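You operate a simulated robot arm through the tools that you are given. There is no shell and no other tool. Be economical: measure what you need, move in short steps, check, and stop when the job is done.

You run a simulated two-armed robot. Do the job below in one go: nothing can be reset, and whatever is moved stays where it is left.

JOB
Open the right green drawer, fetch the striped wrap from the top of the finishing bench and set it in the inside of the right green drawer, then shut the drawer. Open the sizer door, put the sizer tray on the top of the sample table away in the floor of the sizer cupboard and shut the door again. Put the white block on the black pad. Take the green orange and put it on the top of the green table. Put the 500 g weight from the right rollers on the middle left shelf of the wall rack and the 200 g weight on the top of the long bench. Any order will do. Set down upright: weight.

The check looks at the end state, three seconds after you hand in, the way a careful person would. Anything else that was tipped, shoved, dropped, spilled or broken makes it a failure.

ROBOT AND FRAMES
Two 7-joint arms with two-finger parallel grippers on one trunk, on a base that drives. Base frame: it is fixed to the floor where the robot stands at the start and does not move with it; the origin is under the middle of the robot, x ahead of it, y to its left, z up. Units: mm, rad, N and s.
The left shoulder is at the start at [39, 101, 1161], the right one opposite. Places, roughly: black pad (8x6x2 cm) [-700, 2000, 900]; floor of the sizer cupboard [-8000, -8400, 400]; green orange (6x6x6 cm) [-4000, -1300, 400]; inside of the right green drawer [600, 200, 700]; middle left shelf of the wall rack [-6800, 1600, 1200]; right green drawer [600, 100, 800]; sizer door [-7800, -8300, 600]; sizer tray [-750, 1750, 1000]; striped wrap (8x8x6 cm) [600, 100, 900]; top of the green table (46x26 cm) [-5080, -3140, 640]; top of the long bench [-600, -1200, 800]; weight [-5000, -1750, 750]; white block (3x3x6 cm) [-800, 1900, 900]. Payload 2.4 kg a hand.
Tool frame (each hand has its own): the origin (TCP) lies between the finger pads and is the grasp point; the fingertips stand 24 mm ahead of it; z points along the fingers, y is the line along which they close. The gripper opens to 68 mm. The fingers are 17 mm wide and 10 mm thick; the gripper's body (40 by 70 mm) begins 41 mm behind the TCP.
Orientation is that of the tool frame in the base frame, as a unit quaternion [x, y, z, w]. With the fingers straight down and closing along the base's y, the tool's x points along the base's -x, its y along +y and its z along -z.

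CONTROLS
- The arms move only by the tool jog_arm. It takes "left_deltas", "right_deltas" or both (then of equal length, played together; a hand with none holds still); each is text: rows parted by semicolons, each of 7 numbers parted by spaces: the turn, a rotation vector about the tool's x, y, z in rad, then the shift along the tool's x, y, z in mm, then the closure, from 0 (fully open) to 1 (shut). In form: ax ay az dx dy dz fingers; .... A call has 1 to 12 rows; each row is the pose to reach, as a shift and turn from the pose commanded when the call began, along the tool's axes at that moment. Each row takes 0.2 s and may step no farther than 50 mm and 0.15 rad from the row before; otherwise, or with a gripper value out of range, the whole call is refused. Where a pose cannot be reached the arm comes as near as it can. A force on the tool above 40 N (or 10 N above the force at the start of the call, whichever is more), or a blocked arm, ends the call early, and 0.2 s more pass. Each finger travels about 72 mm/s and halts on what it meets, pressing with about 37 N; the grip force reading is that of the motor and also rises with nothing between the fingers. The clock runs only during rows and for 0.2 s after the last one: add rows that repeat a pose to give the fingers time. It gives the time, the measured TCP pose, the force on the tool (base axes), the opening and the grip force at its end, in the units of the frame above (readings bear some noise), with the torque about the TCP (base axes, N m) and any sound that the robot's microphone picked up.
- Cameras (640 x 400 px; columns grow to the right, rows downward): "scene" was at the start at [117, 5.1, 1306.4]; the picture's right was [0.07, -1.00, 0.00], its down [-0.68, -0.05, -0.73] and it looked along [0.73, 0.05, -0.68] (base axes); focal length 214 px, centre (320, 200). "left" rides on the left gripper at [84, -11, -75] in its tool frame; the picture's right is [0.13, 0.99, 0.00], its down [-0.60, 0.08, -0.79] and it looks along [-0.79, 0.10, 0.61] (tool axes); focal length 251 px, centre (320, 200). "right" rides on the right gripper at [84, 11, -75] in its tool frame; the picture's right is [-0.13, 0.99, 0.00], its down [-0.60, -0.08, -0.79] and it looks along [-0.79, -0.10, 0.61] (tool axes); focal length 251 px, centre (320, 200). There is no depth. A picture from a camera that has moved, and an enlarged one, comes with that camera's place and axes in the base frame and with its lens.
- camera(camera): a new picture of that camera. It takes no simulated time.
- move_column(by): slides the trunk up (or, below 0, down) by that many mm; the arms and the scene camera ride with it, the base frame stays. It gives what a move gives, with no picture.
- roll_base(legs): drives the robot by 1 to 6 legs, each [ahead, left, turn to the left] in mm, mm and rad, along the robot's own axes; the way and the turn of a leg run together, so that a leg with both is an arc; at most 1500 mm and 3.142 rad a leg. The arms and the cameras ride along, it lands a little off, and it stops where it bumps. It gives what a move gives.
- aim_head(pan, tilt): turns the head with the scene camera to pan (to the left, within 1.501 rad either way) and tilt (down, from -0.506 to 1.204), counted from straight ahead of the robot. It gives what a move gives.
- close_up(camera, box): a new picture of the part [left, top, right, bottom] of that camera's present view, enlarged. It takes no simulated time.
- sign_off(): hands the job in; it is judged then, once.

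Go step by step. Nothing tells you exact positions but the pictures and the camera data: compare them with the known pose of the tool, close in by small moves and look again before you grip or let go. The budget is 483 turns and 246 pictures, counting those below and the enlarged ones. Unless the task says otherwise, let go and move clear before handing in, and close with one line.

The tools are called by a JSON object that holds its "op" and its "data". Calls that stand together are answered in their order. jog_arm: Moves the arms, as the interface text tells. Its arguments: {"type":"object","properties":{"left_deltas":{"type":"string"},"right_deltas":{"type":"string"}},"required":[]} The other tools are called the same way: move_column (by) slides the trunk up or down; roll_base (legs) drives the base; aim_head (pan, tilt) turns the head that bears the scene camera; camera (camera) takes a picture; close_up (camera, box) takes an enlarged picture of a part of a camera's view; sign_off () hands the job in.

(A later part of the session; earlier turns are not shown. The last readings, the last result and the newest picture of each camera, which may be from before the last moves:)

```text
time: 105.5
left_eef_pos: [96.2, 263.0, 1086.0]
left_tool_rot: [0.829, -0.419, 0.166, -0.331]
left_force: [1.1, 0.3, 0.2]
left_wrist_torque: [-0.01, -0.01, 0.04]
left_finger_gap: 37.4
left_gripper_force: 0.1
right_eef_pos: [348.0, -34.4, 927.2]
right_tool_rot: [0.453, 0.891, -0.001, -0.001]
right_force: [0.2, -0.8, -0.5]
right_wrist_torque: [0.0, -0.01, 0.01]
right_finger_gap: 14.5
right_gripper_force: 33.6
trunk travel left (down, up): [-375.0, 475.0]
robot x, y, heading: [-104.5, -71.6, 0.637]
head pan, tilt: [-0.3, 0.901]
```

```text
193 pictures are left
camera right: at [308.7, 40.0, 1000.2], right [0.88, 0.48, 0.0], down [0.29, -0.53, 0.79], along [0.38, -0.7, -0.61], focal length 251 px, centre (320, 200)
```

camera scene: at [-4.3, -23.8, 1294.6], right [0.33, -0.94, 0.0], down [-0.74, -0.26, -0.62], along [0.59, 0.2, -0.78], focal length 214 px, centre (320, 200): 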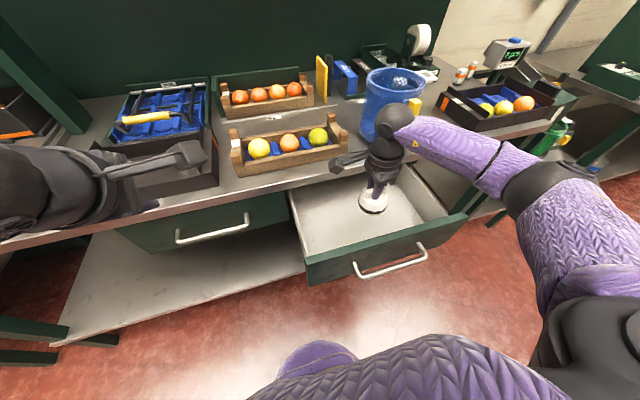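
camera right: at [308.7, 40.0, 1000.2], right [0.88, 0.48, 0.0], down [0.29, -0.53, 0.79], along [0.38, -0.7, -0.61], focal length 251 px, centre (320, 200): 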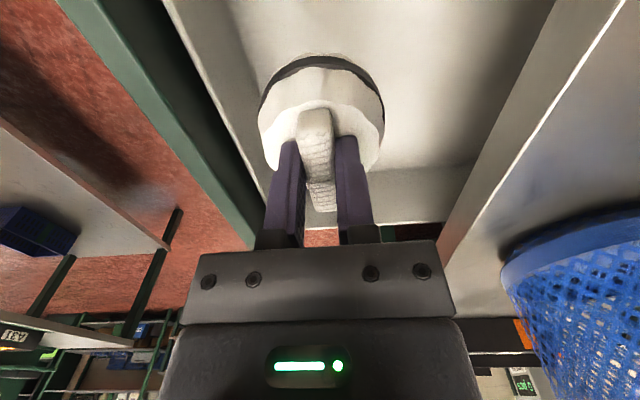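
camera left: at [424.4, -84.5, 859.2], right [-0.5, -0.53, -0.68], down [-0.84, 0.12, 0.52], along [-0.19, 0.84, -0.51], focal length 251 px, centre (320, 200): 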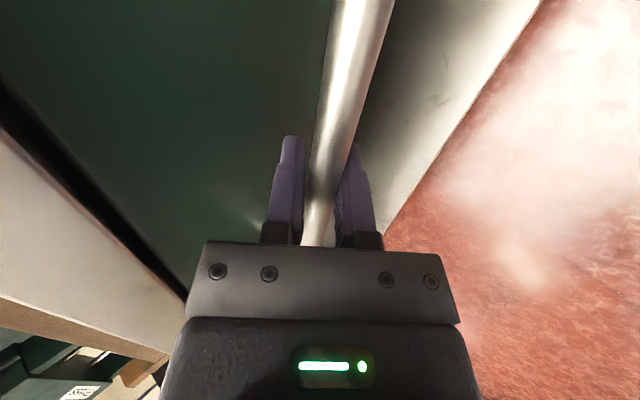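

Well centred over the open drawer. Descend to just above the floor.

{"op": "jog_arm", "data": {"right_deltas": "0 0 0 0 0 40 1; 0 0 0 0 0 80 1; 0 0 0 0 0 115 1; 0 0 0 0 0 115 1"}}

{"op": "close_up", "data": {"camera": "scene", "box": [270, 110, 470, 290]}}

{"op": "camera", "data": {"camera": "right"}}

```text
time: 106.5
left_eef_pos: [96.9, 263.5, 1085.1]
left_tool_rot: [0.829, -0.418, 0.166, -0.331]
left_force: [0.2, 0.3, -0.1]
left_wrist_torque: [0.03, 0.01, -0.02]
left_finger_gap: 37.5
left_gripper_force: 0.1
right_eef_pos: [347.1, -35.1, 811.5]
right_tool_rot: [0.452, 0.892, -0.001, -0.001]
right_force: [-0.4, -0.1, 0.3]
right_wrist_torque: [0.0, -0.01, 0.01]
right_finger_gap: 14.1
right_gripper_force: 34.2
trunk travel left (down, up): [-375.0, 475.0]
robot x, y, heading: [-103.8, -65.2, 0.635]
head pan, tilt: [-0.3, 0.901]
```

```text
2.22 times, centred on (370, 200) of scene
camera zoom: at [-4.3, -23.8, 1294.6], right [0.33, -0.94, 0.0], down [-0.74, -0.26, -0.62], along [0.59, 0.2, -0.78], focal length 477 px, centre (209, 200)
```

zoom: 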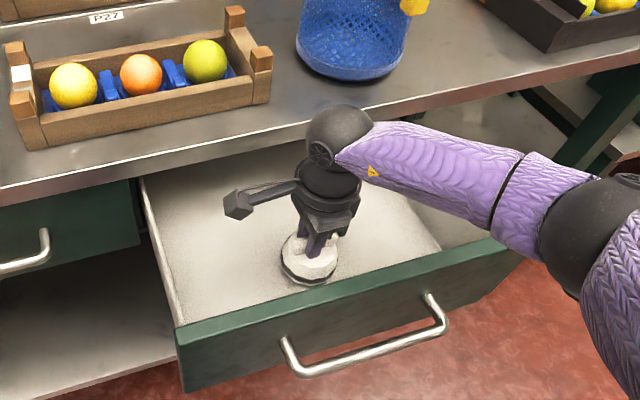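

```text
191 pictures are left
camera right: at [307.2, 40.1, 885.8], right [0.88, 0.48, 0.0], down [0.29, -0.53, 0.79], along [0.38, -0.7, -0.61], focal length 251 px, centre (320, 200)
```

right: 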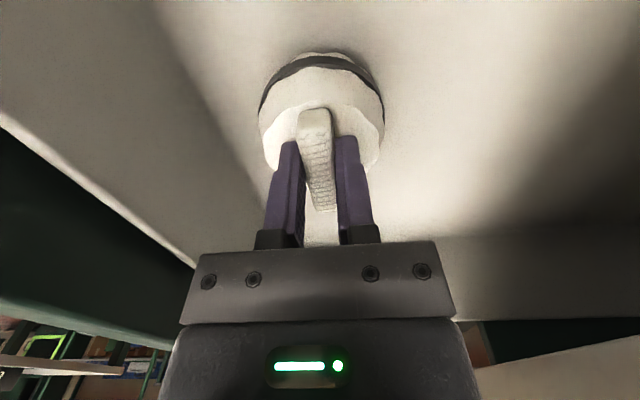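

{"op": "jog_arm", "data": {"right_deltas": "0 0 0 0 0 10 1; 0 0 0 0 0 20 1; 0 0 0 0 0 28 1; 0 0 0 0 0 28 1"}}

{"op": "camera", "data": {"camera": "right"}}

```text
time: 107.0
left_eef_pos: [95.5, 263.9, 1084.6]
left_tool_rot: [0.829, -0.418, 0.166, -0.331]
left_force: [-0.1, 0.6, -0.4]
left_wrist_torque: [-0.01, 0.0, 0.03]
left_finger_gap: 37.5
left_gripper_force: 0.0
right_eef_pos: [351.4, -32.0, 799.6]
right_tool_rot: [0.453, 0.891, 0.005, 0.002]
right_force: [0.7, 1.8, 23.7]
right_wrist_torque: [-0.22, 0.09, -0.03]
right_finger_gap: 14.3
right_gripper_force: 33.9
trunk travel left (down, up): [-375.0, 475.0]
robot x, y, heading: [-101.1, -69.4, 0.632]
head pan, tilt: [-0.3, 0.901]
stopped in row 2 (right hand): the force on the tool passed its limit at 52 N (the readings are from after the stop); the commanded pose is now the measured one
```

```text
190 pictures are left
camera right: at [310.2, 41.0, 874.7], right [0.88, 0.48, 0.01], down [0.29, -0.54, 0.79], along [0.38, -0.69, -0.61], focal length 251 px, centre (320, 200)
```

right: 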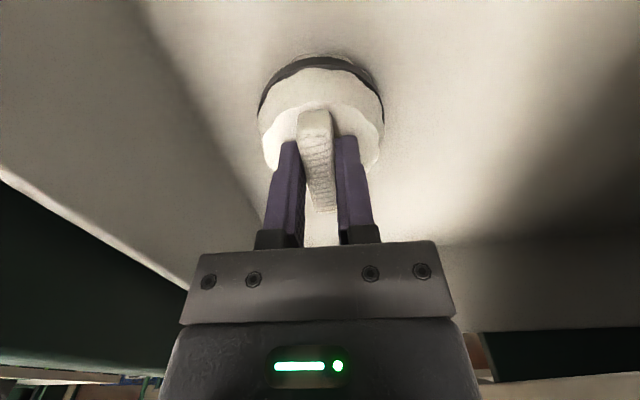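

Wrap is on the drawer floor (TCP 800, 24 N contact). Ease up 2 mm, open, lift clear.

{"op": "jog_arm", "data": {"right_deltas": "0 0 0 0 0 -2 1; 0 0 0 0 0 -2 0.7; 0 0 0 0 0 -2 0.4; 0 0 0 0 0 -2 0.4; 0 0 0 0 0 -30 0.4; 0 0 0 0 0 -70 0.4; 0 0 0 0 0 -115 0.4; 0 0 0 0 0 -160 0.4; 0 0 0 0 0 -205 0.4; 0 0 0 0 0 -250 0.4; 0 0 0 0 0 -250 0.4"}}

{"op": "camera", "data": {"camera": "scene"}}

```text
time: 109.4
left_eef_pos: [97.4, 263.8, 1084.6]
left_tool_rot: [0.829, -0.419, 0.167, -0.331]
left_force: [1.0, -0.2, -0.9]
left_wrist_torque: [-0.01, 0.01, -0.01]
left_finger_gap: 37.6
left_gripper_force: 0.0
right_eef_pos: [348.7, -33.5, 1048.0]
right_tool_rot: [0.453, 0.891, 0.003, 0.001]
right_force: [-0.6, 0.4, 0.4]
right_wrist_torque: [0.01, 0.02, 0.01]
right_finger_gap: 40.6
right_gripper_force: 0.1
trunk travel left (down, up): [-375.0, 475.0]
robot x, y, heading: [-103.8, -70.4, 0.635]
head pan, tilt: [-0.3, 0.901]
```

```text
189 pictures are left
camera scene: at [-4.3, -23.8, 1294.6], right [0.33, -0.95, 0.0], down [-0.74, -0.26, -0.62], along [0.59, 0.2, -0.78], focal length 214 px, centre (320, 200)
```

scene: 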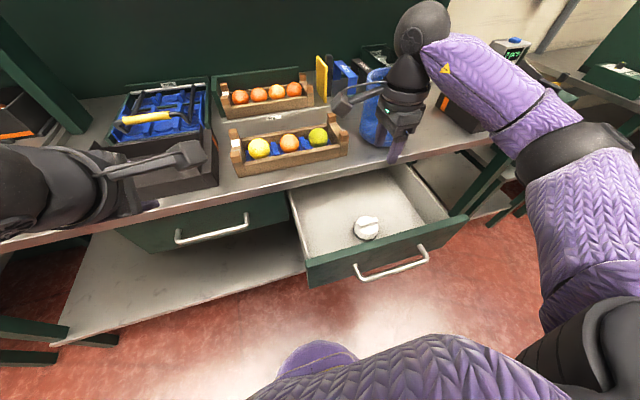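

Wrap sits upright in the drawer. Back off, pitch the right hand for the handle again.

{"op": "roll_base", "data": {"legs": [[-240, 0, 0]]}}

{"op": "jog_arm", "data": {"right_deltas": "-0.14 0 0 0 0 0 0.45; -0.28 0 0 0 0 0 0.45; -0.42 0 0 0 0 0 0.45; -0.56 0 0 0 0 0 0.45; -0.7 0 0 0 0 0 0.45; -0.82 0 0 0 0 0 0.45; -0.82 0 0 0 0 0 0.45"}}

```text
time: 111.2
left_eef_pos: [-98.4, 120.6, 1085.4]
left_tool_rot: [0.83, -0.418, 0.166, -0.331]
left_force: [0.2, -0.3, -0.3]
left_wrist_torque: [0.0, 0.04, -0.01]
left_finger_gap: 37.4
left_gripper_force: 0.1
right_eef_pos: [154.6, -176.0, 1047.1]
right_tool_rot: [0.453, 0.892, 0.005, 0.0]
right_force: [-0.8, 0.0, -0.3]
right_wrist_torque: [0.05, 0.02, -0.03]
right_finger_gap: 40.9
right_gripper_force: 0.1
trunk travel left (down, up): [-375.0, 475.0]
robot x, y, heading: [-299.1, -210.8, 0.636]
head pan, tilt: [-0.3, 0.901]
```

```text
time: 112.8
left_eef_pos: [-99.1, 121.0, 1085.1]
left_tool_rot: [0.83, -0.417, 0.167, -0.331]
left_force: [1.1, 0.1, 0.1]
left_wrist_torque: [0.03, 0.01, -0.01]
left_finger_gap: 37.3
left_gripper_force: 0.0
right_eef_pos: [154.7, -176.5, 1046.8]
right_tool_rot: [0.415, 0.816, 0.359, 0.182]
right_force: [-0.1, -0.1, 0.5]
right_wrist_torque: [0.04, 0.01, 0.01]
right_finger_gap: 37.6
right_gripper_force: 0.1
trunk travel left (down, up): [-375.0, 475.0]
robot x, y, heading: [-296.8, -214.7, 0.633]
head pan, tilt: [-0.3, 0.901]
```

{"op": "jog_arm", "data": {"right_deltas": "0 0 0 0 -30 34 0.45; 0 0 0 0 -60 68 0.45; 0 0 0 0 -90 102 0.45; 0 0 0 0 -120 136 0.45; 0 0 0 0 -120 136 0.45"}}

{"op": "camera", "data": {"camera": "right"}}

```text
time: 114.0
left_eef_pos: [-98.0, 120.8, 1085.0]
left_tool_rot: [0.83, -0.417, 0.167, -0.331]
left_force: [0.2, 0.3, 0.0]
left_wrist_torque: [-0.01, 0.02, -0.02]
left_finger_gap: 37.5
left_gripper_force: 0.1
right_eef_pos: [169.0, -167.2, 866.8]
right_tool_rot: [0.415, 0.817, 0.358, 0.18]
right_force: [0.0, -0.3, 0.2]
right_wrist_torque: [0.01, -0.02, -0.03]
right_finger_gap: 37.4
right_gripper_force: 0.1
trunk travel left (down, up): [-375.0, 475.0]
robot x, y, heading: [-299.0, -210.7, 0.636]
head pan, tilt: [-0.3, 0.901]
```

```text
188 pictures are left
camera right: at [81.9, -126.9, 925.4], right [0.62, 0.29, 0.73], down [-0.16, -0.86, 0.48], along [0.77, -0.41, -0.49], focal length 251 px, centre (320, 200)
```

right: 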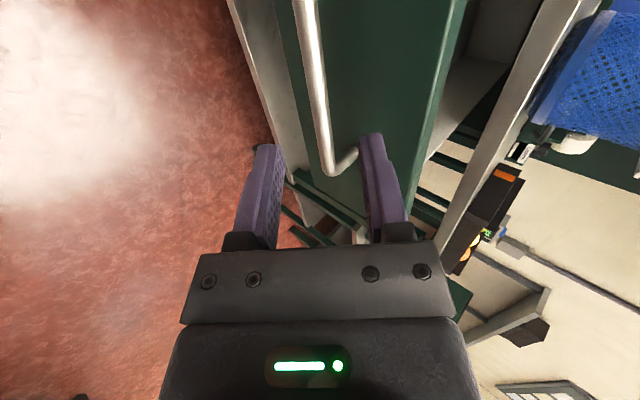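

Same picture as before the first grip. Advance, grip, and push the drawer shut by rolling forward.

{"op": "jog_arm", "data": {"right_deltas": "0 0 0 0 0 35 0.45; 0 0 0 0 0 70 0.45; 0 0 0 0 0 100 0.45; 0 0 0 0 0 100 0.7; 0 0 0 0 0 100 1; 0 0 0 0 0 100 1; 0 0 0 0 0 100 1"}}

{"op": "roll_base", "data": {"legs": [[216, 0, 0]]}}

{"op": "aim_head", "data": {"pan": -0.4, "tilt": 0.9}}

{"op": "camera", "data": {"camera": "scene"}}

```text
time: 115.6
left_eef_pos: [-98.9, 122.0, 1086.1]
left_tool_rot: [0.829, -0.418, 0.167, -0.331]
left_force: [-0.1, -0.1, 0.4]
left_wrist_torque: [0.03, 0.0, 0.01]
left_finger_gap: 37.5
left_gripper_force: 0.1
right_eef_pos: [229.0, -119.8, 801.1]
right_tool_rot: [0.415, 0.816, 0.36, 0.18]
right_force: [1.8, -0.8, 12.1]
right_wrist_torque: [0.04, 0.01, 0.43]
right_finger_gap: 13.9
right_gripper_force: 33.8
trunk travel left (down, up): [-375.0, 475.0]
robot x, y, heading: [-298.4, -211.1, 0.637]
head pan, tilt: [-0.3, 0.901]
```

```text
time: 117.3
left_eef_pos: [76.2, 250.9, 1085.0]
left_tool_rot: [0.829, -0.418, 0.167, -0.331]
left_force: [-0.6, -0.1, -0.7]
left_wrist_torque: [0.03, -0.01, -0.04]
left_finger_gap: 37.6
left_gripper_force: 0.0
right_eef_pos: [404.0, 8.7, 801.5]
right_tool_rot: [0.416, 0.816, 0.358, 0.181]
right_force: [0.2, 3.0, 12.6]
right_wrist_torque: [-0.52, -0.42, -0.3]
right_finger_gap: 13.6
right_gripper_force: 33.6
trunk travel left (down, up): [-375.0, 475.0]
robot x, y, heading: [-122.4, -81.4, 0.634]
head pan, tilt: [-0.3, 0.901]
```

```text
time: 118.0
left_eef_pos: [77.9, 250.3, 1084.3]
left_tool_rot: [0.83, -0.417, 0.167, -0.331]
left_force: [-0.7, -0.5, -0.2]
left_wrist_torque: [0.01, 0.0, 0.02]
left_finger_gap: 37.4
left_gripper_force: 0.1
right_eef_pos: [404.3, 8.3, 800.4]
right_tool_rot: [0.415, 0.816, 0.358, 0.181]
right_force: [-0.3, 1.4, 4.7]
right_wrist_torque: [-0.31, -0.26, -0.04]
right_finger_gap: 13.6
right_gripper_force: 34.0
trunk travel left (down, up): [-375.0, 475.0]
robot x, y, heading: [-119.0, -83.4, 0.631]
head pan, tilt: [-0.4, 0.901]
```

```text
187 pictures are left
camera scene: at [-21.2, -44.3, 1294.6], right [0.23, -0.97, 0.0], down [-0.76, -0.18, -0.62], along [0.6, 0.14, -0.78], focal length 214 px, centre (320, 200)
```

scene: 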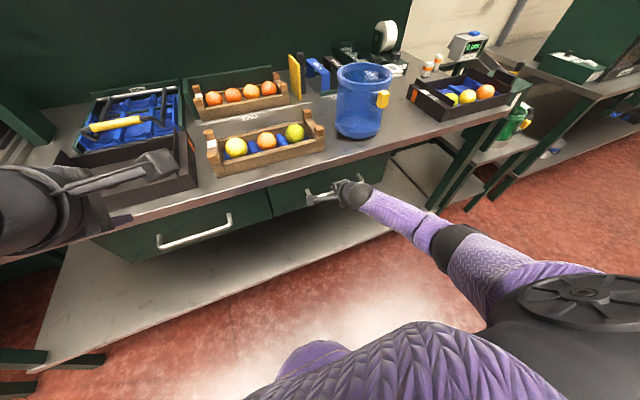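

Almost shut (maybe 3 mm left). Push a few mm more with the arm, then release and retract.

{"op": "jog_arm", "data": {"right_deltas": "0 0 0 0 3 3 1; 0 0 0 0 6 6 1; 0 0 0 0 6 6 1"}}

```text
time: 118.7
left_eef_pos: [74.9, 248.0, 1086.6]
left_tool_rot: [0.829, -0.419, 0.167, -0.331]
left_force: [-0.1, -0.3, -0.7]
left_wrist_torque: [0.01, -0.01, -0.01]
left_finger_gap: 37.3
left_gripper_force: 0.0
right_eef_pos: [406.3, 9.2, 799.0]
right_tool_rot: [0.414, 0.818, 0.355, 0.182]
right_force: [-18.8, -9.2, 14.3]
right_wrist_torque: [-0.13, -0.05, 0.25]
right_finger_gap: 13.9
right_gripper_force: 34.3
trunk travel left (down, up): [-375.0, 475.0]
robot x, y, heading: [-122.2, -81.8, 0.634]
head pan, tilt: [-0.4, 0.901]
stopped in row 3 (right hand): the force on the tool passed its limit at 41 N (the readings are from after the stop); the commanded pose is now the measured one
```

It's hard against the stop: shut. Release and retreat.

{"op": "jog_arm", "data": {"right_deltas": "0 0 0 0 0 0 0.45; 0 0 0 0 0 0 0.45; 0 0 0 0 0 -30 0.45; 0 0 0 0 0 -60 0.45; 0 0 0 0 0 -100 0.45; 0 0 0 0 0 -145 0.3; 0 0 0 0 0 -190 0.2; 0 0 0 0 0 -190 0"}}

{"op": "camera", "data": {"camera": "scene"}}

```text
time: 120.5
left_eef_pos: [77.9, 249.4, 1085.4]
left_tool_rot: [0.829, -0.418, 0.166, -0.331]
left_force: [-0.1, 0.0, 0.2]
left_wrist_torque: [0.0, -0.03, -0.01]
left_finger_gap: 37.6
left_gripper_force: 0.0
right_eef_pos: [296.4, -72.8, 928.9]
right_tool_rot: [0.417, 0.817, 0.354, 0.18]
right_force: [0.2, -1.0, -0.2]
right_wrist_torque: [0.02, 0.04, 0.0]
right_finger_gap: 67.9
right_gripper_force: 0.1
trunk travel left (down, up): [-375.0, 475.0]
robot x, y, heading: [-121.8, -80.2, 0.632]
head pan, tilt: [-0.4, 0.901]
```

```text
186 pictures are left
camera scene: at [-21.4, -45.1, 1294.6], right [0.23, -0.97, 0.0], down [-0.76, -0.18, -0.62], along [0.6, 0.14, -0.78], focal length 214 px, centre (320, 200)
```

scene: 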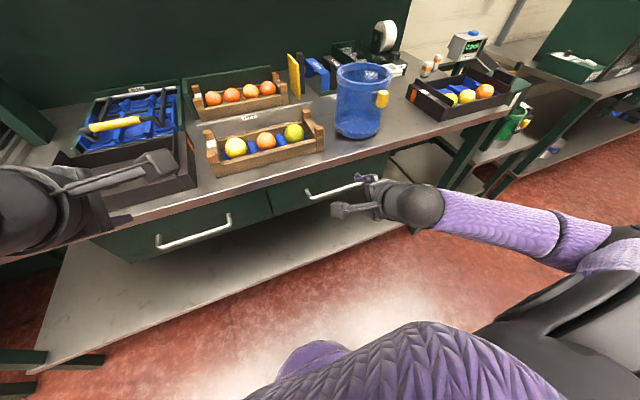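

Drawer task done. Back off and return both hands to the neutral straight-down pose.

{"op": "roll_base", "data": {"legs": [[-250, 0, 0]]}}

{"op": "jog_arm", "data": {"right_deltas": "0.14 0 0 0 0 -20 0; 0.28 0 0 0 0 -40 0; 0.42 0 0 0 0 -60 0; 0.56 0 0 0 0 -80 0; 0.7 0 0 0 0 -80 0; 0.82 0 0 0 0 -80 0; 0.82 0 0 0 0 -80 0", "left_deltas": "-0.14 0 0 0 0 0 0; -0.28 0 0 0 0 0 0; -0.42 0 0 0 0 0 0; -0.56 0 0 0 0 0 0; -0.7 0 0 0 0 0 0; -0.76 0 0 0 0 0 0; -0.76 0 0 0 0 0 0"}}

{"op": "jog_arm", "data": {"right_deltas": "0 0 -0.15 0 0 0 0; 0 0 -0.3 0 0 0 0; 0 0 -0.45 0 0 0 0; 0 0 -0.6 0 0 0 0; 0 0 -0.75 0 0 0 0; 0 0 -0.9 0 0 0 0; 0 0 -1.05 0 0 0 0; 0 0 -1.2 0 0 0 0; 0 0 -1.35 0 0 0 0; 0 0 -1.45 0 0 0 0; 0 0 -1.571 0 0 0 0; 0 0 -1.571 0 0 0 0", "left_deltas": "0 0 0.15 0 0 0 0; 0 0 0.3 0 0 0 0; 0 0 0.45 0 0 0 0; 0 0 0.6 0 0 0 0; 0 0 0.75 0 0 0 0; 0 0 0.9 0 0 0 0; 0 0 1.05 0 0 0 0; 0 0 1.2 0 0 0 0; 0 0 1.35 0 0 0 0; 0 0 1.45 0 0 0 0; 0 0 1.571 0 0 0 0; 0 0 1.571 0 0 0 0"}}

```text
time: 122.3
left_eef_pos: [-124.0, 100.1, 1083.7]
left_tool_rot: [0.829, -0.419, 0.168, -0.33]
left_force: [-0.2, -0.3, 0.4]
left_wrist_torque: [0.01, -0.01, -0.01]
left_finger_gap: 37.5
left_gripper_force: 0.0
right_eef_pos: [93.3, -221.8, 928.5]
right_tool_rot: [0.417, 0.817, 0.354, 0.181]
right_force: [0.1, -0.1, 0.1]
right_wrist_torque: [-0.04, 0.03, -0.02]
right_finger_gap: 68.0
right_gripper_force: 0.0
trunk travel left (down, up): [-375.0, 475.0]
robot x, y, heading: [-327.4, -234.0, 0.63]
head pan, tilt: [-0.4, 0.901]
```

```text
time: 123.9
left_eef_pos: [-126.2, 99.7, 1086.0]
left_tool_rot: [0.892, -0.452, 0.0, 0.001]
left_force: [-0.6, 0.2, 0.4]
left_wrist_torque: [0.0, -0.02, 0.03]
left_finger_gap: 68.0
left_gripper_force: 0.0
right_eef_pos: [45.5, -256.2, 982.9]
right_tool_rot: [0.454, 0.891, -0.001, -0.001]
right_force: [0.8, 0.1, -0.5]
right_wrist_torque: [-0.02, -0.03, -0.02]
right_finger_gap: 68.0
right_gripper_force: 0.1
trunk travel left (down, up): [-375.0, 475.0]
robot x, y, heading: [-328.7, -232.0, 0.628]
head pan, tilt: [-0.4, 0.901]
```

```text
time: 126.5
left_eef_pos: [-126.0, 99.6, 1084.8]
left_tool_rot: [-0.311, 0.95, 0.0, -0.001]
left_force: [1.3, -0.4, 0.4]
left_wrist_torque: [-0.01, 0.01, 0.0]
left_finger_gap: 68.0
left_gripper_force: 0.0
right_eef_pos: [45.3, -256.3, 983.8]
right_tool_rot: [-0.309, 0.951, 0.0, 0.0]
right_force: [0.1, -0.2, 0.0]
right_wrist_torque: [-0.03, 0.0, -0.01]
right_finger_gap: 67.9
right_gripper_force: 0.0
trunk travel left (down, up): [-375.0, 475.0]
robot x, y, heading: [-323.8, -232.7, 0.627]
head pan, tilt: [-0.4, 0.901]
```

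Now look toward the sample table (at about heading 1.77).

{"op": "aim_head", "data": {"pan": 1.1, "tilt": 0.3}}

{"op": "camera", "data": {"camera": "scene"}}

```text
time: 128.1
left_eef_pos: [-125.3, 99.1, 1084.4]
left_tool_rot: [-0.312, 0.95, 0.0, 0.0]
left_force: [-1.5, 0.5, -0.1]
left_wrist_torque: [0.0, 0.0, -0.01]
left_finger_gap: 68.1
left_gripper_force: 0.0
right_eef_pos: [44.4, -257.7, 983.3]
right_tool_rot: [-0.308, 0.951, -0.001, -0.001]
right_force: [0.6, 0.2, 0.2]
right_wrist_torque: [-0.01, 0.0, 0.01]
right_finger_gap: 68.0
right_gripper_force: 0.1
trunk travel left (down, up): [-375.0, 475.0]
robot x, y, heading: [-327.5, -231.8, 0.63]
head pan, tilt: [1.1, 0.3]
```

```text
185 pictures are left
camera scene: at [-313.2, -119.3, 1346.8], right [0.99, 0.16, 0.0], down [0.05, -0.29, -0.96], along [-0.15, 0.94, -0.3], focal length 214 px, centre (320, 200)
```

scene: 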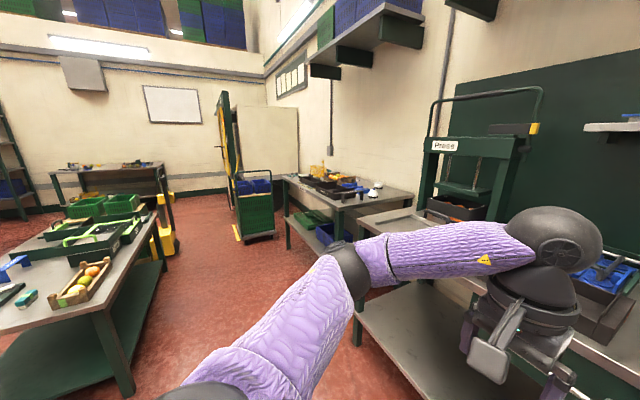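

The sample table stands in the same row, further left. I drive along the aisle facing the bench, in checked legs.

{"op": "roll_base", "data": {"legs": [[230, 0, 0], [0, 1450, 0]]}}

{"op": "aim_head", "data": {"pan": 0.5, "tilt": 0.5}}

{"op": "camera", "data": {"camera": "scene"}}

```text
time: 136.8
left_eef_pos: [-807.0, 1432.0, 1086.1]
left_tool_rot: [-0.312, 0.95, 0.001, -0.001]
left_force: [0.3, 1.3, 0.2]
left_wrist_torque: [0.02, 0.03, -0.03]
left_finger_gap: 68.1
left_gripper_force: 0.0
right_eef_pos: [-637.1, 1075.8, 982.2]
right_tool_rot: [-0.308, 0.951, 0.0, -0.001]
right_force: [-0.3, -0.4, -0.4]
right_wrist_torque: [-0.01, -0.01, -0.02]
right_finger_gap: 68.1
right_gripper_force: 0.0
trunk travel left (down, up): [-375.0, 475.0]
robot x, y, heading: [-1007.9, 1099.2, 0.627]
head pan, tilt: [1.1, 0.3]
```

```text
time: 137.8
left_eef_pos: [-806.9, 1431.9, 1084.4]
left_tool_rot: [-0.312, 0.95, 0.0, -0.001]
left_force: [0.4, -0.5, -0.3]
left_wrist_torque: [-0.02, 0.02, 0.03]
left_finger_gap: 68.0
left_gripper_force: 0.1
right_eef_pos: [-637.7, 1075.9, 984.2]
right_tool_rot: [-0.308, 0.951, 0.0, -0.001]
right_force: [-0.1, 0.5, -0.5]
right_wrist_torque: [0.02, -0.02, 0.05]
right_finger_gap: 68.0
right_gripper_force: 0.2
trunk travel left (down, up): [-375.0, 475.0]
robot x, y, heading: [-1008.3, 1099.4, 0.631]
head pan, tilt: [0.499, 0.499]
```

```text
184 pictures are left
camera scene: at [-941.5, 1203.8, 1328.5], right [0.9, -0.43, 0.0], down [-0.2, -0.43, -0.88], along [0.37, 0.79, -0.48], focal length 214 px, centre (320, 200)
```

scene: 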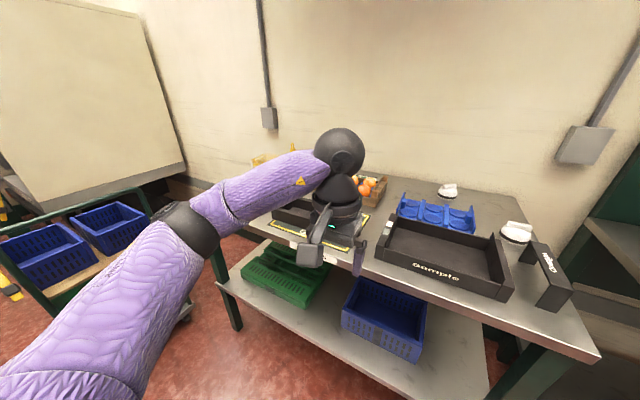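

The area of interest is behind my left hand; drive 450 mm further left.

{"op": "roll_base", "data": {"legs": [[0, 450, 0]]}}

{"op": "aim_head", "data": {"pan": 0.0, "tilt": 0.7}}

{"op": "camera", "data": {"camera": "scene"}}

{"op": "camera", "data": {"camera": "left"}}

```text
time: 140.5
left_eef_pos: [-1073.3, 1789.5, 1086.0]
left_tool_rot: [-0.316, 0.949, 0.0, -0.001]
left_force: [-1.3, 0.3, -0.1]
left_wrist_torque: [-0.01, -0.01, 0.01]
left_finger_gap: 68.0
left_gripper_force: 0.1
right_eef_pos: [-897.0, 1435.9, 983.3]
right_tool_rot: [-0.314, 0.95, 0.0, -0.001]
right_force: [0.1, -0.3, -0.3]
right_wrist_torque: [-0.01, 0.01, 0.02]
right_finger_gap: 67.8
right_gripper_force: 0.1
trunk travel left (down, up): [-375.0, 475.0]
robot x, y, heading: [-1269.6, 1457.5, 0.641]
head pan, tilt: [0.499, 0.499]
```

```text
time: 141.4
left_eef_pos: [-1072.0, 1790.6, 1085.3]
left_tool_rot: [-0.317, 0.949, -0.001, 0.0]
left_force: [1.3, 0.6, -0.1]
left_wrist_torque: [0.01, 0.0, 0.0]
left_finger_gap: 67.7
left_gripper_force: 0.1
right_eef_pos: [-897.9, 1434.4, 982.6]
right_tool_rot: [-0.313, 0.95, -0.001, -0.001]
right_force: [0.1, -0.3, 0.8]
right_wrist_torque: [0.01, 0.0, 0.01]
right_finger_gap: 67.8
right_gripper_force: 0.1
trunk travel left (down, up): [-375.0, 475.0]
robot x, y, heading: [-1272.1, 1456.7, 0.633]
head pan, tilt: [0.0, 0.7]
```

```text
183 pictures are left
camera scene: at [-1174.5, 1528.3, 1310.8], right [0.6, -0.8, 0.0], down [-0.52, -0.39, -0.77], along [0.61, 0.46, -0.64], focal length 214 px, centre (320, 200)
```

scene: 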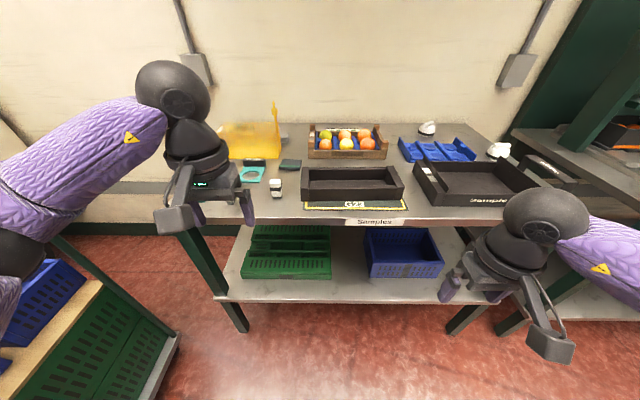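

```text
182 pictures are left
camera left: at [-1132.8, 1730.6, 1160.0], right [-0.7, 0.72, 0.0], down [0.44, 0.43, 0.79], along [0.57, 0.55, -0.61], focal length 251 px, centre (320, 200)
```

left: 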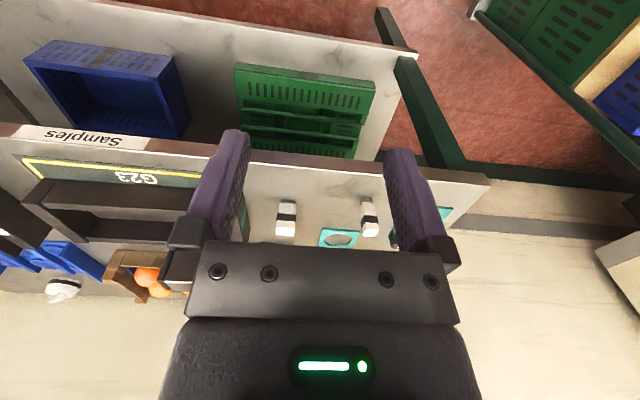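

{"op": "close_up", "data": {"camera": "scene", "box": [200, 110, 440, 230]}}

{"op": "close_up", "data": {"camera": "left", "box": [230, 150, 410, 262]}}

```text
2.67 times, centred on (320, 170) of scene
camera zoom: at [-1174.5, 1528.3, 1310.8], right [0.6, -0.8, 0.0], down [-0.52, -0.39, -0.77], along [0.61, 0.46, -0.64], focal length 572 px, centre (320, 280)
```

zoom: 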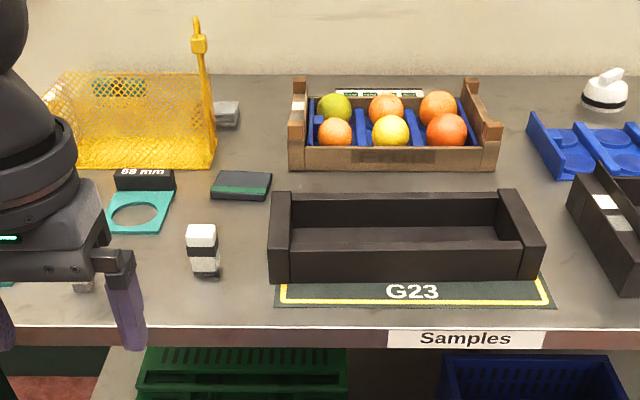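

```text
3.56 times, centred on (320, 206) of left
camera zoom: at [-1132.8, 1730.6, 1160.0], right [-0.7, 0.72, 0.0], down [0.44, 0.43, 0.79], along [0.57, 0.55, -0.61], focal length 894 px, centre (320, 179)
```

zoom: 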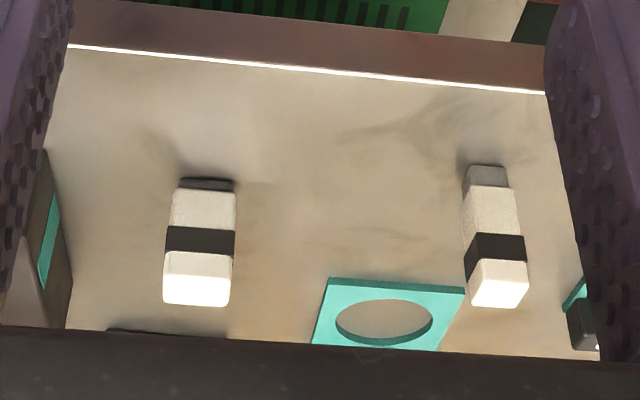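

The block to move is the one at ≈(-832,1946) (closest to the stated spot), the black pad with a green stripe is at ≈(-684,2034), and the black tray on the G23 mat is the likely sizer tray. I raise the right hand, tilt the left hand forward and drive up to the table.

{"op": "jog_arm", "data": {"left_deltas": "0 -0.14 0 0 0 0 0; 0 -0.28 0 0 0 0 0; 0 -0.42 0 0 0 0 0; 0 -0.56 0 0 0 0 0; 0 -0.7 0 0 0 0 0; 0 -0.7 0 0 0 0 0", "right_deltas": "0 0 0 0 0 -40 0; 0 0 0 0 0 -80 0; 0 0 0 0 0 -120 0; 0 0 0 0 0 -160 0; 0 0 0 0 0 -190 0; 0 0 0 0 0 -190 0"}}

{"op": "roll_base", "data": {"legs": [[220, 0, 0]]}}

{"op": "camera", "data": {"camera": "left"}}

{"op": "camera", "data": {"camera": "scene"}}

```text
time: 142.8
left_eef_pos: [-1072.5, 1789.2, 1086.5]
left_tool_rot: [-0.297, 0.891, 0.108, 0.325]
left_force: [0.4, -0.3, 0.2]
left_wrist_torque: [0.0, 0.01, 0.01]
left_finger_gap: 67.9
left_gripper_force: 0.1
right_eef_pos: [-900.7, 1436.6, 1172.9]
right_tool_rot: [-0.313, 0.95, -0.001, -0.002]
right_force: [0.0, 0.5, 0.0]
right_wrist_torque: [0.0, 0.01, -0.02]
right_finger_gap: 67.8
right_gripper_force: 0.0
trunk travel left (down, up): [-375.0, 475.0]
robot x, y, heading: [-1270.6, 1460.5, 0.642]
head pan, tilt: [0.0, 0.7]
```

```text
time: 144.5
left_eef_pos: [-894.5, 1921.9, 1085.4]
left_tool_rot: [-0.295, 0.892, 0.108, 0.325]
left_force: [-1.0, 0.6, -1.0]
left_wrist_torque: [0.0, -0.01, -0.01]
left_finger_gap: 68.1
left_gripper_force: 0.0
right_eef_pos: [-722.8, 1567.3, 1174.2]
right_tool_rot: [-0.311, 0.95, -0.001, -0.001]
right_force: [0.7, 0.0, 0.1]
right_wrist_torque: [0.01, 0.02, -0.03]
right_finger_gap: 68.0
right_gripper_force: 0.1
trunk travel left (down, up): [-375.0, 475.0]
robot x, y, heading: [-1093.9, 1591.3, 0.636]
head pan, tilt: [0.0, 0.7]
```

```text
179 pictures are left
camera left: at [-978.1, 1844.6, 1088.0], right [-0.67, 0.74, -0.08], down [-0.08, 0.03, 1.0], along [0.74, 0.68, 0.04], focal length 251 px, centre (320, 200)
```

left: 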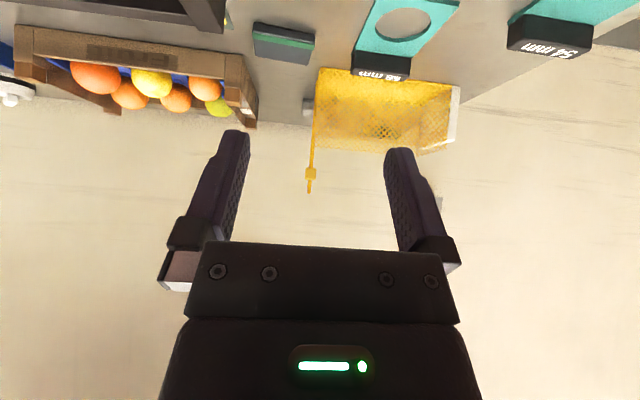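

```text
178 pictures are left
camera scene: at [-997.3, 1659.4, 1310.7], right [0.6, -0.8, 0.0], down [-0.52, -0.38, -0.76], along [0.61, 0.46, -0.64], focal length 214 px, centre (320, 200)
```

scene: 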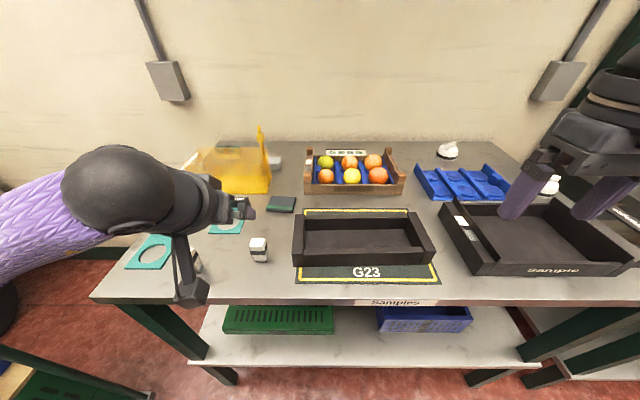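

Block A triangulates to n≈473, t≈-2057, top z≈953. Move the left hand to a standoff along its tilted axis.

{"op": "jog_arm", "data": {"left_deltas": "0 0 0 20 -7 27 0; 0 0 0 40 -14 54 0; 0 0 0 59 -20 82 0; 0 0 0 59 -20 82 0"}}

{"op": "camera", "data": {"camera": "left"}}

{"op": "close_up", "data": {"camera": "scene", "box": [180, 160, 340, 280]}}

```text
time: 145.5
left_eef_pos: [-876.3, 1906.4, 984.9]
left_tool_rot: [-0.297, 0.892, 0.109, 0.324]
left_force: [0.7, 0.3, -0.4]
left_wrist_torque: [0.01, 0.0, 0.01]
left_finger_gap: 68.1
left_gripper_force: 0.0
right_eef_pos: [-723.3, 1565.7, 1173.6]
right_tool_rot: [-0.311, 0.95, -0.001, -0.001]
right_force: [0.8, -0.7, 0.5]
right_wrist_torque: [-0.01, 0.0, -0.01]
right_finger_gap: 68.1
right_gripper_force: 0.0
trunk travel left (down, up): [-375.0, 475.0]
robot x, y, heading: [-1097.7, 1592.8, 0.636]
head pan, tilt: [0.0, 0.7]
```

```text
177 pictures are left
camera left: at [-959.9, 1830.6, 987.5], right [-0.67, 0.74, -0.08], down [-0.09, 0.03, 1.0], along [0.74, 0.68, 0.04], focal length 251 px, centre (320, 200)
```

left: 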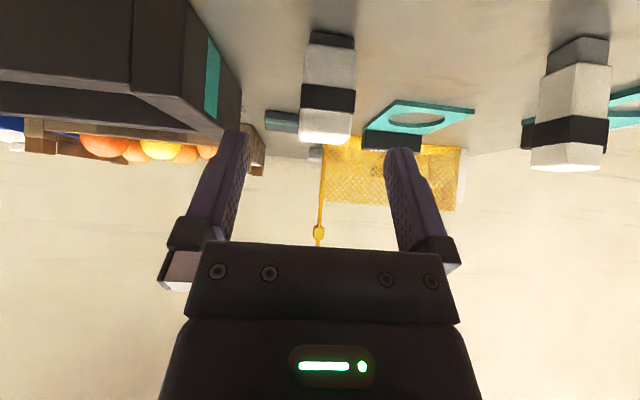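

```text
3.33 times, centred on (260, 220) of scene
camera zoom: at [-997.7, 1659.1, 1310.7], right [0.6, -0.8, 0.0], down [-0.52, -0.38, -0.76], along [0.61, 0.46, -0.64], focal length 715 px, centre (520, 133)
```

zoom: 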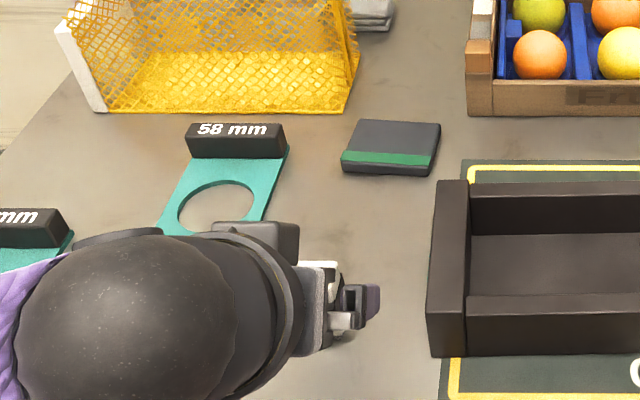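

Block is centred between the fingers (6 mm left). Advance 70 mm along the axis and close.

{"op": "jog_arm", "data": {"left_deltas": "0 0 0 1 6 25 0; 0 0 0 2 6 50 0; 0 0 0 2 6 70 0; 0 0 0 2 6 70 0.3; 0 0 0 2 6 70 0.6; 0 0 0 2 6 70 0.9; 0 0 0 2 6 70 0.9"}}

{"op": "camera", "data": {"camera": "left"}}

```text
time: 147.1
left_eef_pos: [-844.7, 1939.4, 928.5]
left_tool_rot: [-0.295, 0.892, 0.108, 0.325]
left_force: [-0.7, 0.0, 0.8]
left_wrist_torque: [-0.01, 0.01, 0.01]
left_finger_gap: 29.5
left_gripper_force: 36.4
right_eef_pos: [-723.2, 1566.3, 1174.0]
right_tool_rot: [-0.312, 0.95, 0.0, -0.001]
right_force: [-0.2, -0.2, 0.0]
right_wrist_torque: [0.01, 0.01, 0.05]
right_finger_gap: 68.0
right_gripper_force: 0.1
trunk travel left (down, up): [-375.0, 475.0]
robot x, y, heading: [-1092.5, 1585.0, 0.635]
head pan, tilt: [0.0, 0.7]
```

```text
175 pictures are left
camera left: at [-929.4, 1863.1, 931.4], right [-0.67, 0.74, -0.08], down [-0.08, 0.03, 1.0], along [0.74, 0.68, 0.04], focal length 251 px, centre (320, 200)
```

left: 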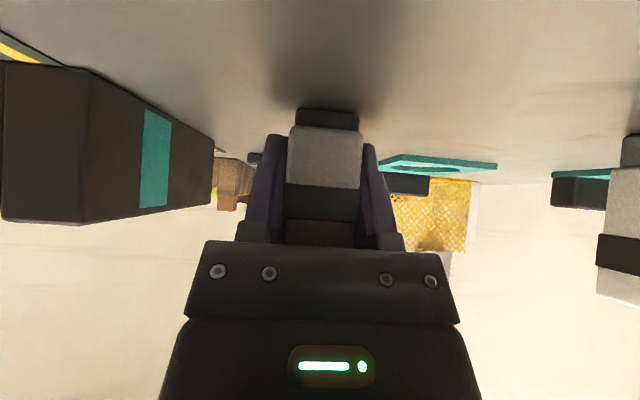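

Block held (29.5 mm). Lift 60 mm and carry to above the pad, then look.

{"op": "jog_arm", "data": {"left_deltas": "0 0 0 -19 0 -23 0.9; 0 0 0 -39 0 -46 0.9; 0 0 0 -66 -5 -23 0.9; 0 0 0 -93 -10 0 0.9; 0 0 0 -121 -16 22 0.9; 0 0 0 -147 -21 44 0.9; 0 0 0 -168 -26 62 0.9; 0 0 0 -168 -26 62 0.9"}}

{"op": "close_up", "data": {"camera": "scene", "box": [180, 120, 380, 260]}}

{"op": "camera", "data": {"camera": "left"}}

```text
time: 148.9
left_eef_pos: [-692.6, 2021.3, 989.3]
left_tool_rot: [-0.295, 0.891, 0.109, 0.326]
left_force: [0.5, -0.3, -0.8]
left_wrist_torque: [0.01, 0.0, 0.0]
left_finger_gap: 29.3
left_gripper_force: 36.8
right_eef_pos: [-723.2, 1565.6, 1173.3]
right_tool_rot: [-0.311, 0.95, 0.0, 0.0]
right_force: [-0.3, 0.3, -0.3]
right_wrist_torque: [-0.05, -0.02, 0.01]
right_finger_gap: 67.8
right_gripper_force: 0.1
trunk travel left (down, up): [-375.0, 475.0]
robot x, y, heading: [-1092.9, 1589.4, 0.638]
head pan, tilt: [0.0, 0.7]
```

```text
2.86 times, centred on (280, 190) of scene
camera zoom: at [-997.6, 1659.1, 1310.7], right [0.6, -0.8, 0.0], down [-0.52, -0.38, -0.76], along [0.61, 0.46, -0.64], focal length 613 px, centre (434, 229)
```

zoom: 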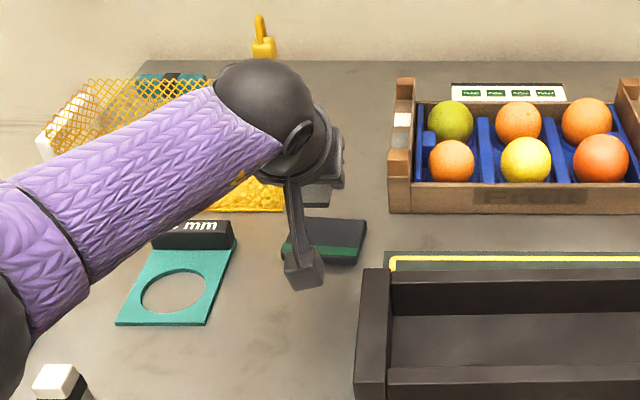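

```text
173 pictures are left
camera left: at [-777.4, 1944.9, 992.3], right [-0.67, 0.74, -0.08], down [-0.09, 0.03, 1.0], along [0.74, 0.68, 0.04], focal length 251 px, centre (320, 200)
```

left: 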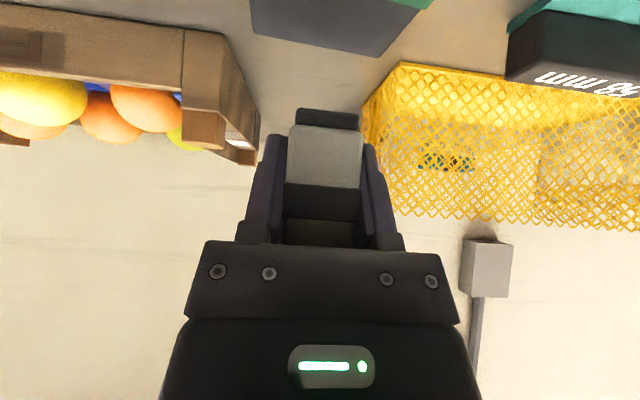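

Pad centre computes to n≈638, t≈-2036, right beneath the block. Lower gently until contact.

{"op": "jog_arm", "data": {"left_deltas": "0 0 0 8 0 9 0.9; 0 0 0 15 0 18 0.9; 0 0 0 20 0 24 0.9; 0 0 0 22 0 26 0.9; 0 0 0 22 0 26 0.9"}}

{"op": "camera", "data": {"camera": "left"}}

```text
time: 150.1
left_eef_pos: [-695.5, 2021.1, 957.0]
left_tool_rot: [-0.296, 0.892, 0.107, 0.324]
left_force: [0.4, 0.9, 0.3]
left_wrist_torque: [-0.01, -0.05, -0.05]
left_finger_gap: 29.2
left_gripper_force: 37.1
right_eef_pos: [-724.0, 1566.6, 1173.0]
right_tool_rot: [-0.312, 0.95, 0.0, -0.002]
right_force: [0.2, -0.5, 0.8]
right_wrist_torque: [0.01, 0.03, -0.01]
right_finger_gap: 67.9
right_gripper_force: 0.1
trunk travel left (down, up): [-375.0, 475.0]
robot x, y, heading: [-1095.9, 1586.4, 0.638]
head pan, tilt: [0.0, 0.7]
```

```text
172 pictures are left
camera left: at [-778.4, 1944.0, 958.6], right [-0.67, 0.74, -0.08], down [-0.08, 0.03, 1.0], along [0.74, 0.68, 0.04], focal length 251 px, centre (320, 200)
```

left: 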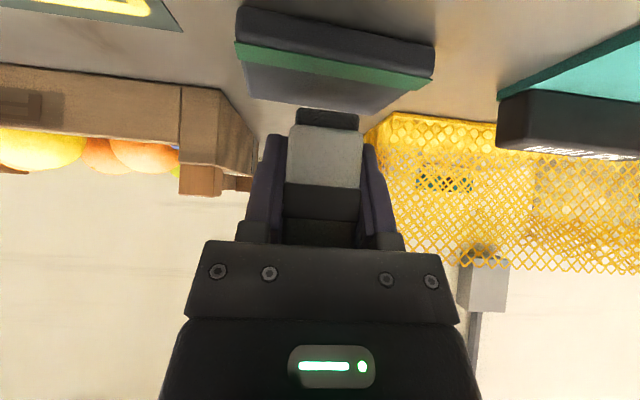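

The block appears about 10 mm too far back on the pad; shift 10 mm toward me and lower the last few mm.

{"op": "jog_arm", "data": {"left_deltas": "0 0 0 7 0 -6 0.9; 0 0 0 9 0 -4 0.9; 0 0 0 11 0 -2 0.9; 0 0 0 13 0 0 0.9; 0 0 0 15 0 2 0.9; 0 0 0 17 0 4 0.9"}}

{"op": "camera", "data": {"camera": "left"}}

```text
time: 151.5
left_eef_pos: [-702.5, 2013.6, 942.2]
left_tool_rot: [-0.295, 0.892, 0.107, 0.325]
left_force: [0.7, 0.3, -1.6]
left_wrist_torque: [0.0, 0.0, 0.01]
left_finger_gap: 29.4
left_gripper_force: 37.4
right_eef_pos: [-722.3, 1566.6, 1172.5]
right_tool_rot: [-0.312, 0.95, 0.001, -0.002]
right_force: [-0.5, 1.1, -0.1]
right_wrist_torque: [-0.01, 0.03, -0.02]
right_finger_gap: 68.1
right_gripper_force: 0.1
trunk travel left (down, up): [-375.0, 475.0]
robot x, y, heading: [-1093.5, 1590.1, 0.639]
head pan, tilt: [0.0, 0.7]
```

```text
171 pictures are left
camera left: at [-787.2, 1937.1, 944.8], right [-0.67, 0.74, -0.08], down [-0.09, 0.03, 1.0], along [0.74, 0.68, 0.04], focal length 251 px, centre (320, 200)
```

left: 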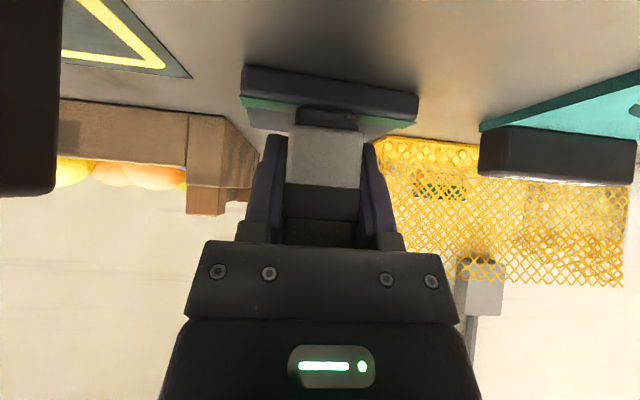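

{"op": "close_up", "data": {"camera": "left", "box": [220, 50, 440, 190]}}

{"op": "close_up", "data": {"camera": "scene", "box": [220, 150, 340, 230]}}

```text
2.86 times, centred on (330, 120) of left
camera zoom: at [-787.2, 1937.1, 944.8], right [-0.67, 0.74, -0.08], down [-0.09, 0.03, 1.0], along [0.74, 0.68, 0.04], focal length 718 px, centre (291, 429)
```

zoom: 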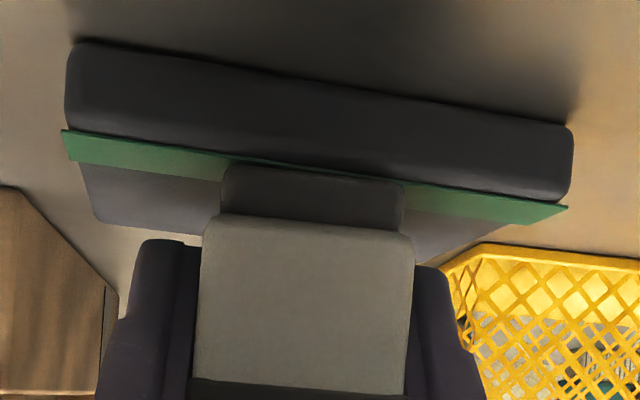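

```text
5.00 times, centred on (280, 190) of scene
camera zoom: at [-997.6, 1659.1, 1310.7], right [0.6, -0.8, 0.0], down [-0.52, -0.38, -0.76], along [0.61, 0.46, -0.64], focal length 1072 px, centre (520, 250)
```

zoom: 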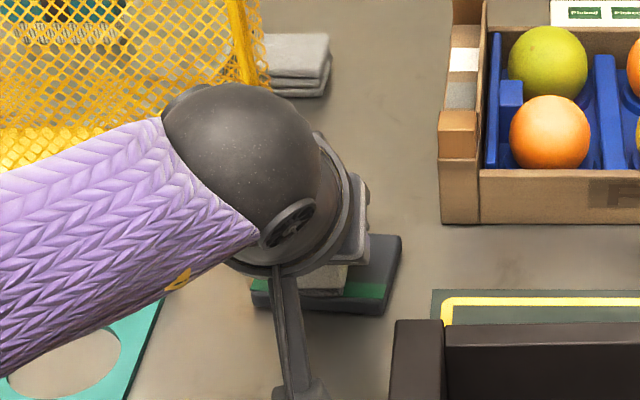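

The block's front is flush with the pad's front edge, so move it back 13 mm, then lower in 2 mm steps to contact.

{"op": "jog_arm", "data": {"left_deltas": "0 0 0 -3 0 -3 0.9; 0 0 0 -13 0 5 0.9; 0 0 0 -11 0 8 0.9; 0 0 0 -10 0 9 0.9; 0 0 0 -9 0 11 0.9; 0 0 0 -8 0 12 0.9; 0 0 0 -7 0 14 0.9; 0 0 0 -7 0 14 0.9"}}

{"op": "close_up", "data": {"camera": "left", "box": [220, 50, 440, 190]}}

```text
time: 153.3
left_eef_pos: [-693.0, 2021.4, 939.4]
left_tool_rot: [-0.295, 0.891, 0.108, 0.328]
left_force: [1.5, 3.2, 33.3]
left_wrist_torque: [0.02, 0.06, -0.02]
left_finger_gap: 30.1
left_gripper_force: 36.8
right_eef_pos: [-724.7, 1564.8, 1174.6]
right_tool_rot: [-0.312, 0.95, 0.0, 0.001]
right_force: [0.1, 0.4, 0.2]
right_wrist_torque: [0.02, -0.02, 0.0]
right_finger_gap: 67.9
right_gripper_force: 0.0
trunk travel left (down, up): [-375.0, 475.0]
robot x, y, heading: [-1095.3, 1587.2, 0.636]
head pan, tilt: [0.0, 0.7]
```

```text
2.86 times, centred on (330, 120) of left
camera zoom: at [-776.5, 1945.6, 941.0], right [-0.67, 0.74, -0.08], down [-0.09, 0.03, 1.0], along [0.74, 0.68, 0.05], focal length 718 px, centre (291, 429)
```

zoom: 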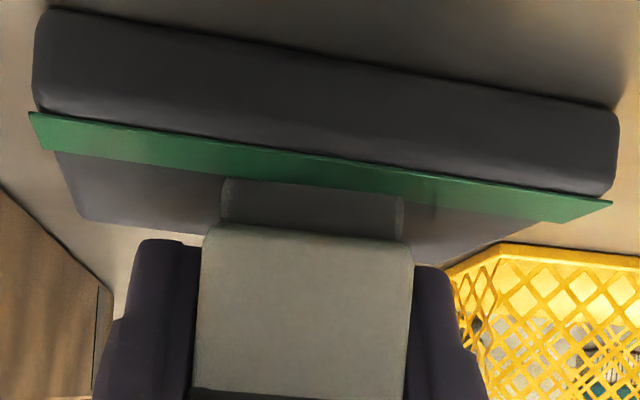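

Contact made, block ~12 mm inside both pad edges. Ease, open and retract along the tool axis.

{"op": "jog_arm", "data": {"left_deltas": "0 0 0 -1 0 -2 0.9; 0 0 0 -1 0 -2 0.5; 0 0 0 -1 0 -2 0.2; 0 0 0 -1 0 -2 0.2; 0 0 0 -1 0 -25 0.2; 0 0 0 -1 0 -60 0.2; 0 0 0 -1 0 -100 0.2; 0 0 0 -1 0 -140 0.2; 0 0 0 -1 0 -180 0; 0 0 0 -1 0 -180 0"}}

{"op": "close_up", "data": {"camera": "scene", "box": [180, 140, 380, 260]}}

```text
time: 155.5
left_eef_pos: [-782.5, 1953.0, 1074.4]
left_tool_rot: [-0.296, 0.892, 0.108, 0.325]
left_force: [0.8, 0.6, -0.1]
left_wrist_torque: [0.0, 0.01, -0.03]
left_finger_gap: 68.0
left_gripper_force: 0.0
right_eef_pos: [-724.0, 1566.5, 1174.3]
right_tool_rot: [-0.312, 0.95, 0.0, 0.0]
right_force: [-0.4, -0.3, -0.2]
right_wrist_torque: [0.03, 0.0, 0.0]
right_finger_gap: 68.2
right_gripper_force: 0.0
trunk travel left (down, up): [-375.0, 475.0]
robot x, y, heading: [-1092.7, 1590.3, 0.638]
head pan, tilt: [0.0, 0.7]
```

```text
3.20 times, centred on (280, 200) of scene
camera zoom: at [-997.7, 1659.1, 1310.7], right [0.6, -0.8, 0.0], down [-0.52, -0.38, -0.76], along [0.61, 0.46, -0.64], focal length 686 px, centre (448, 200)
```

zoom: 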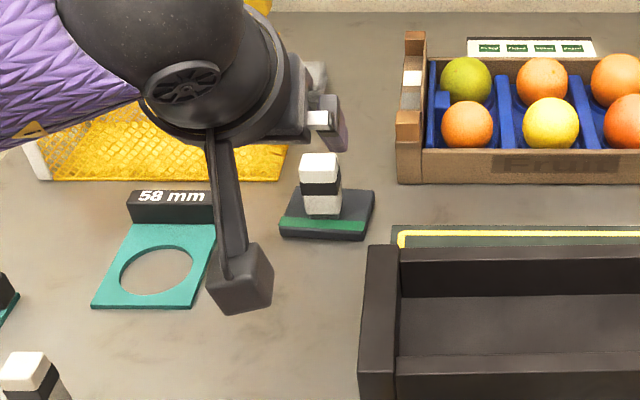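

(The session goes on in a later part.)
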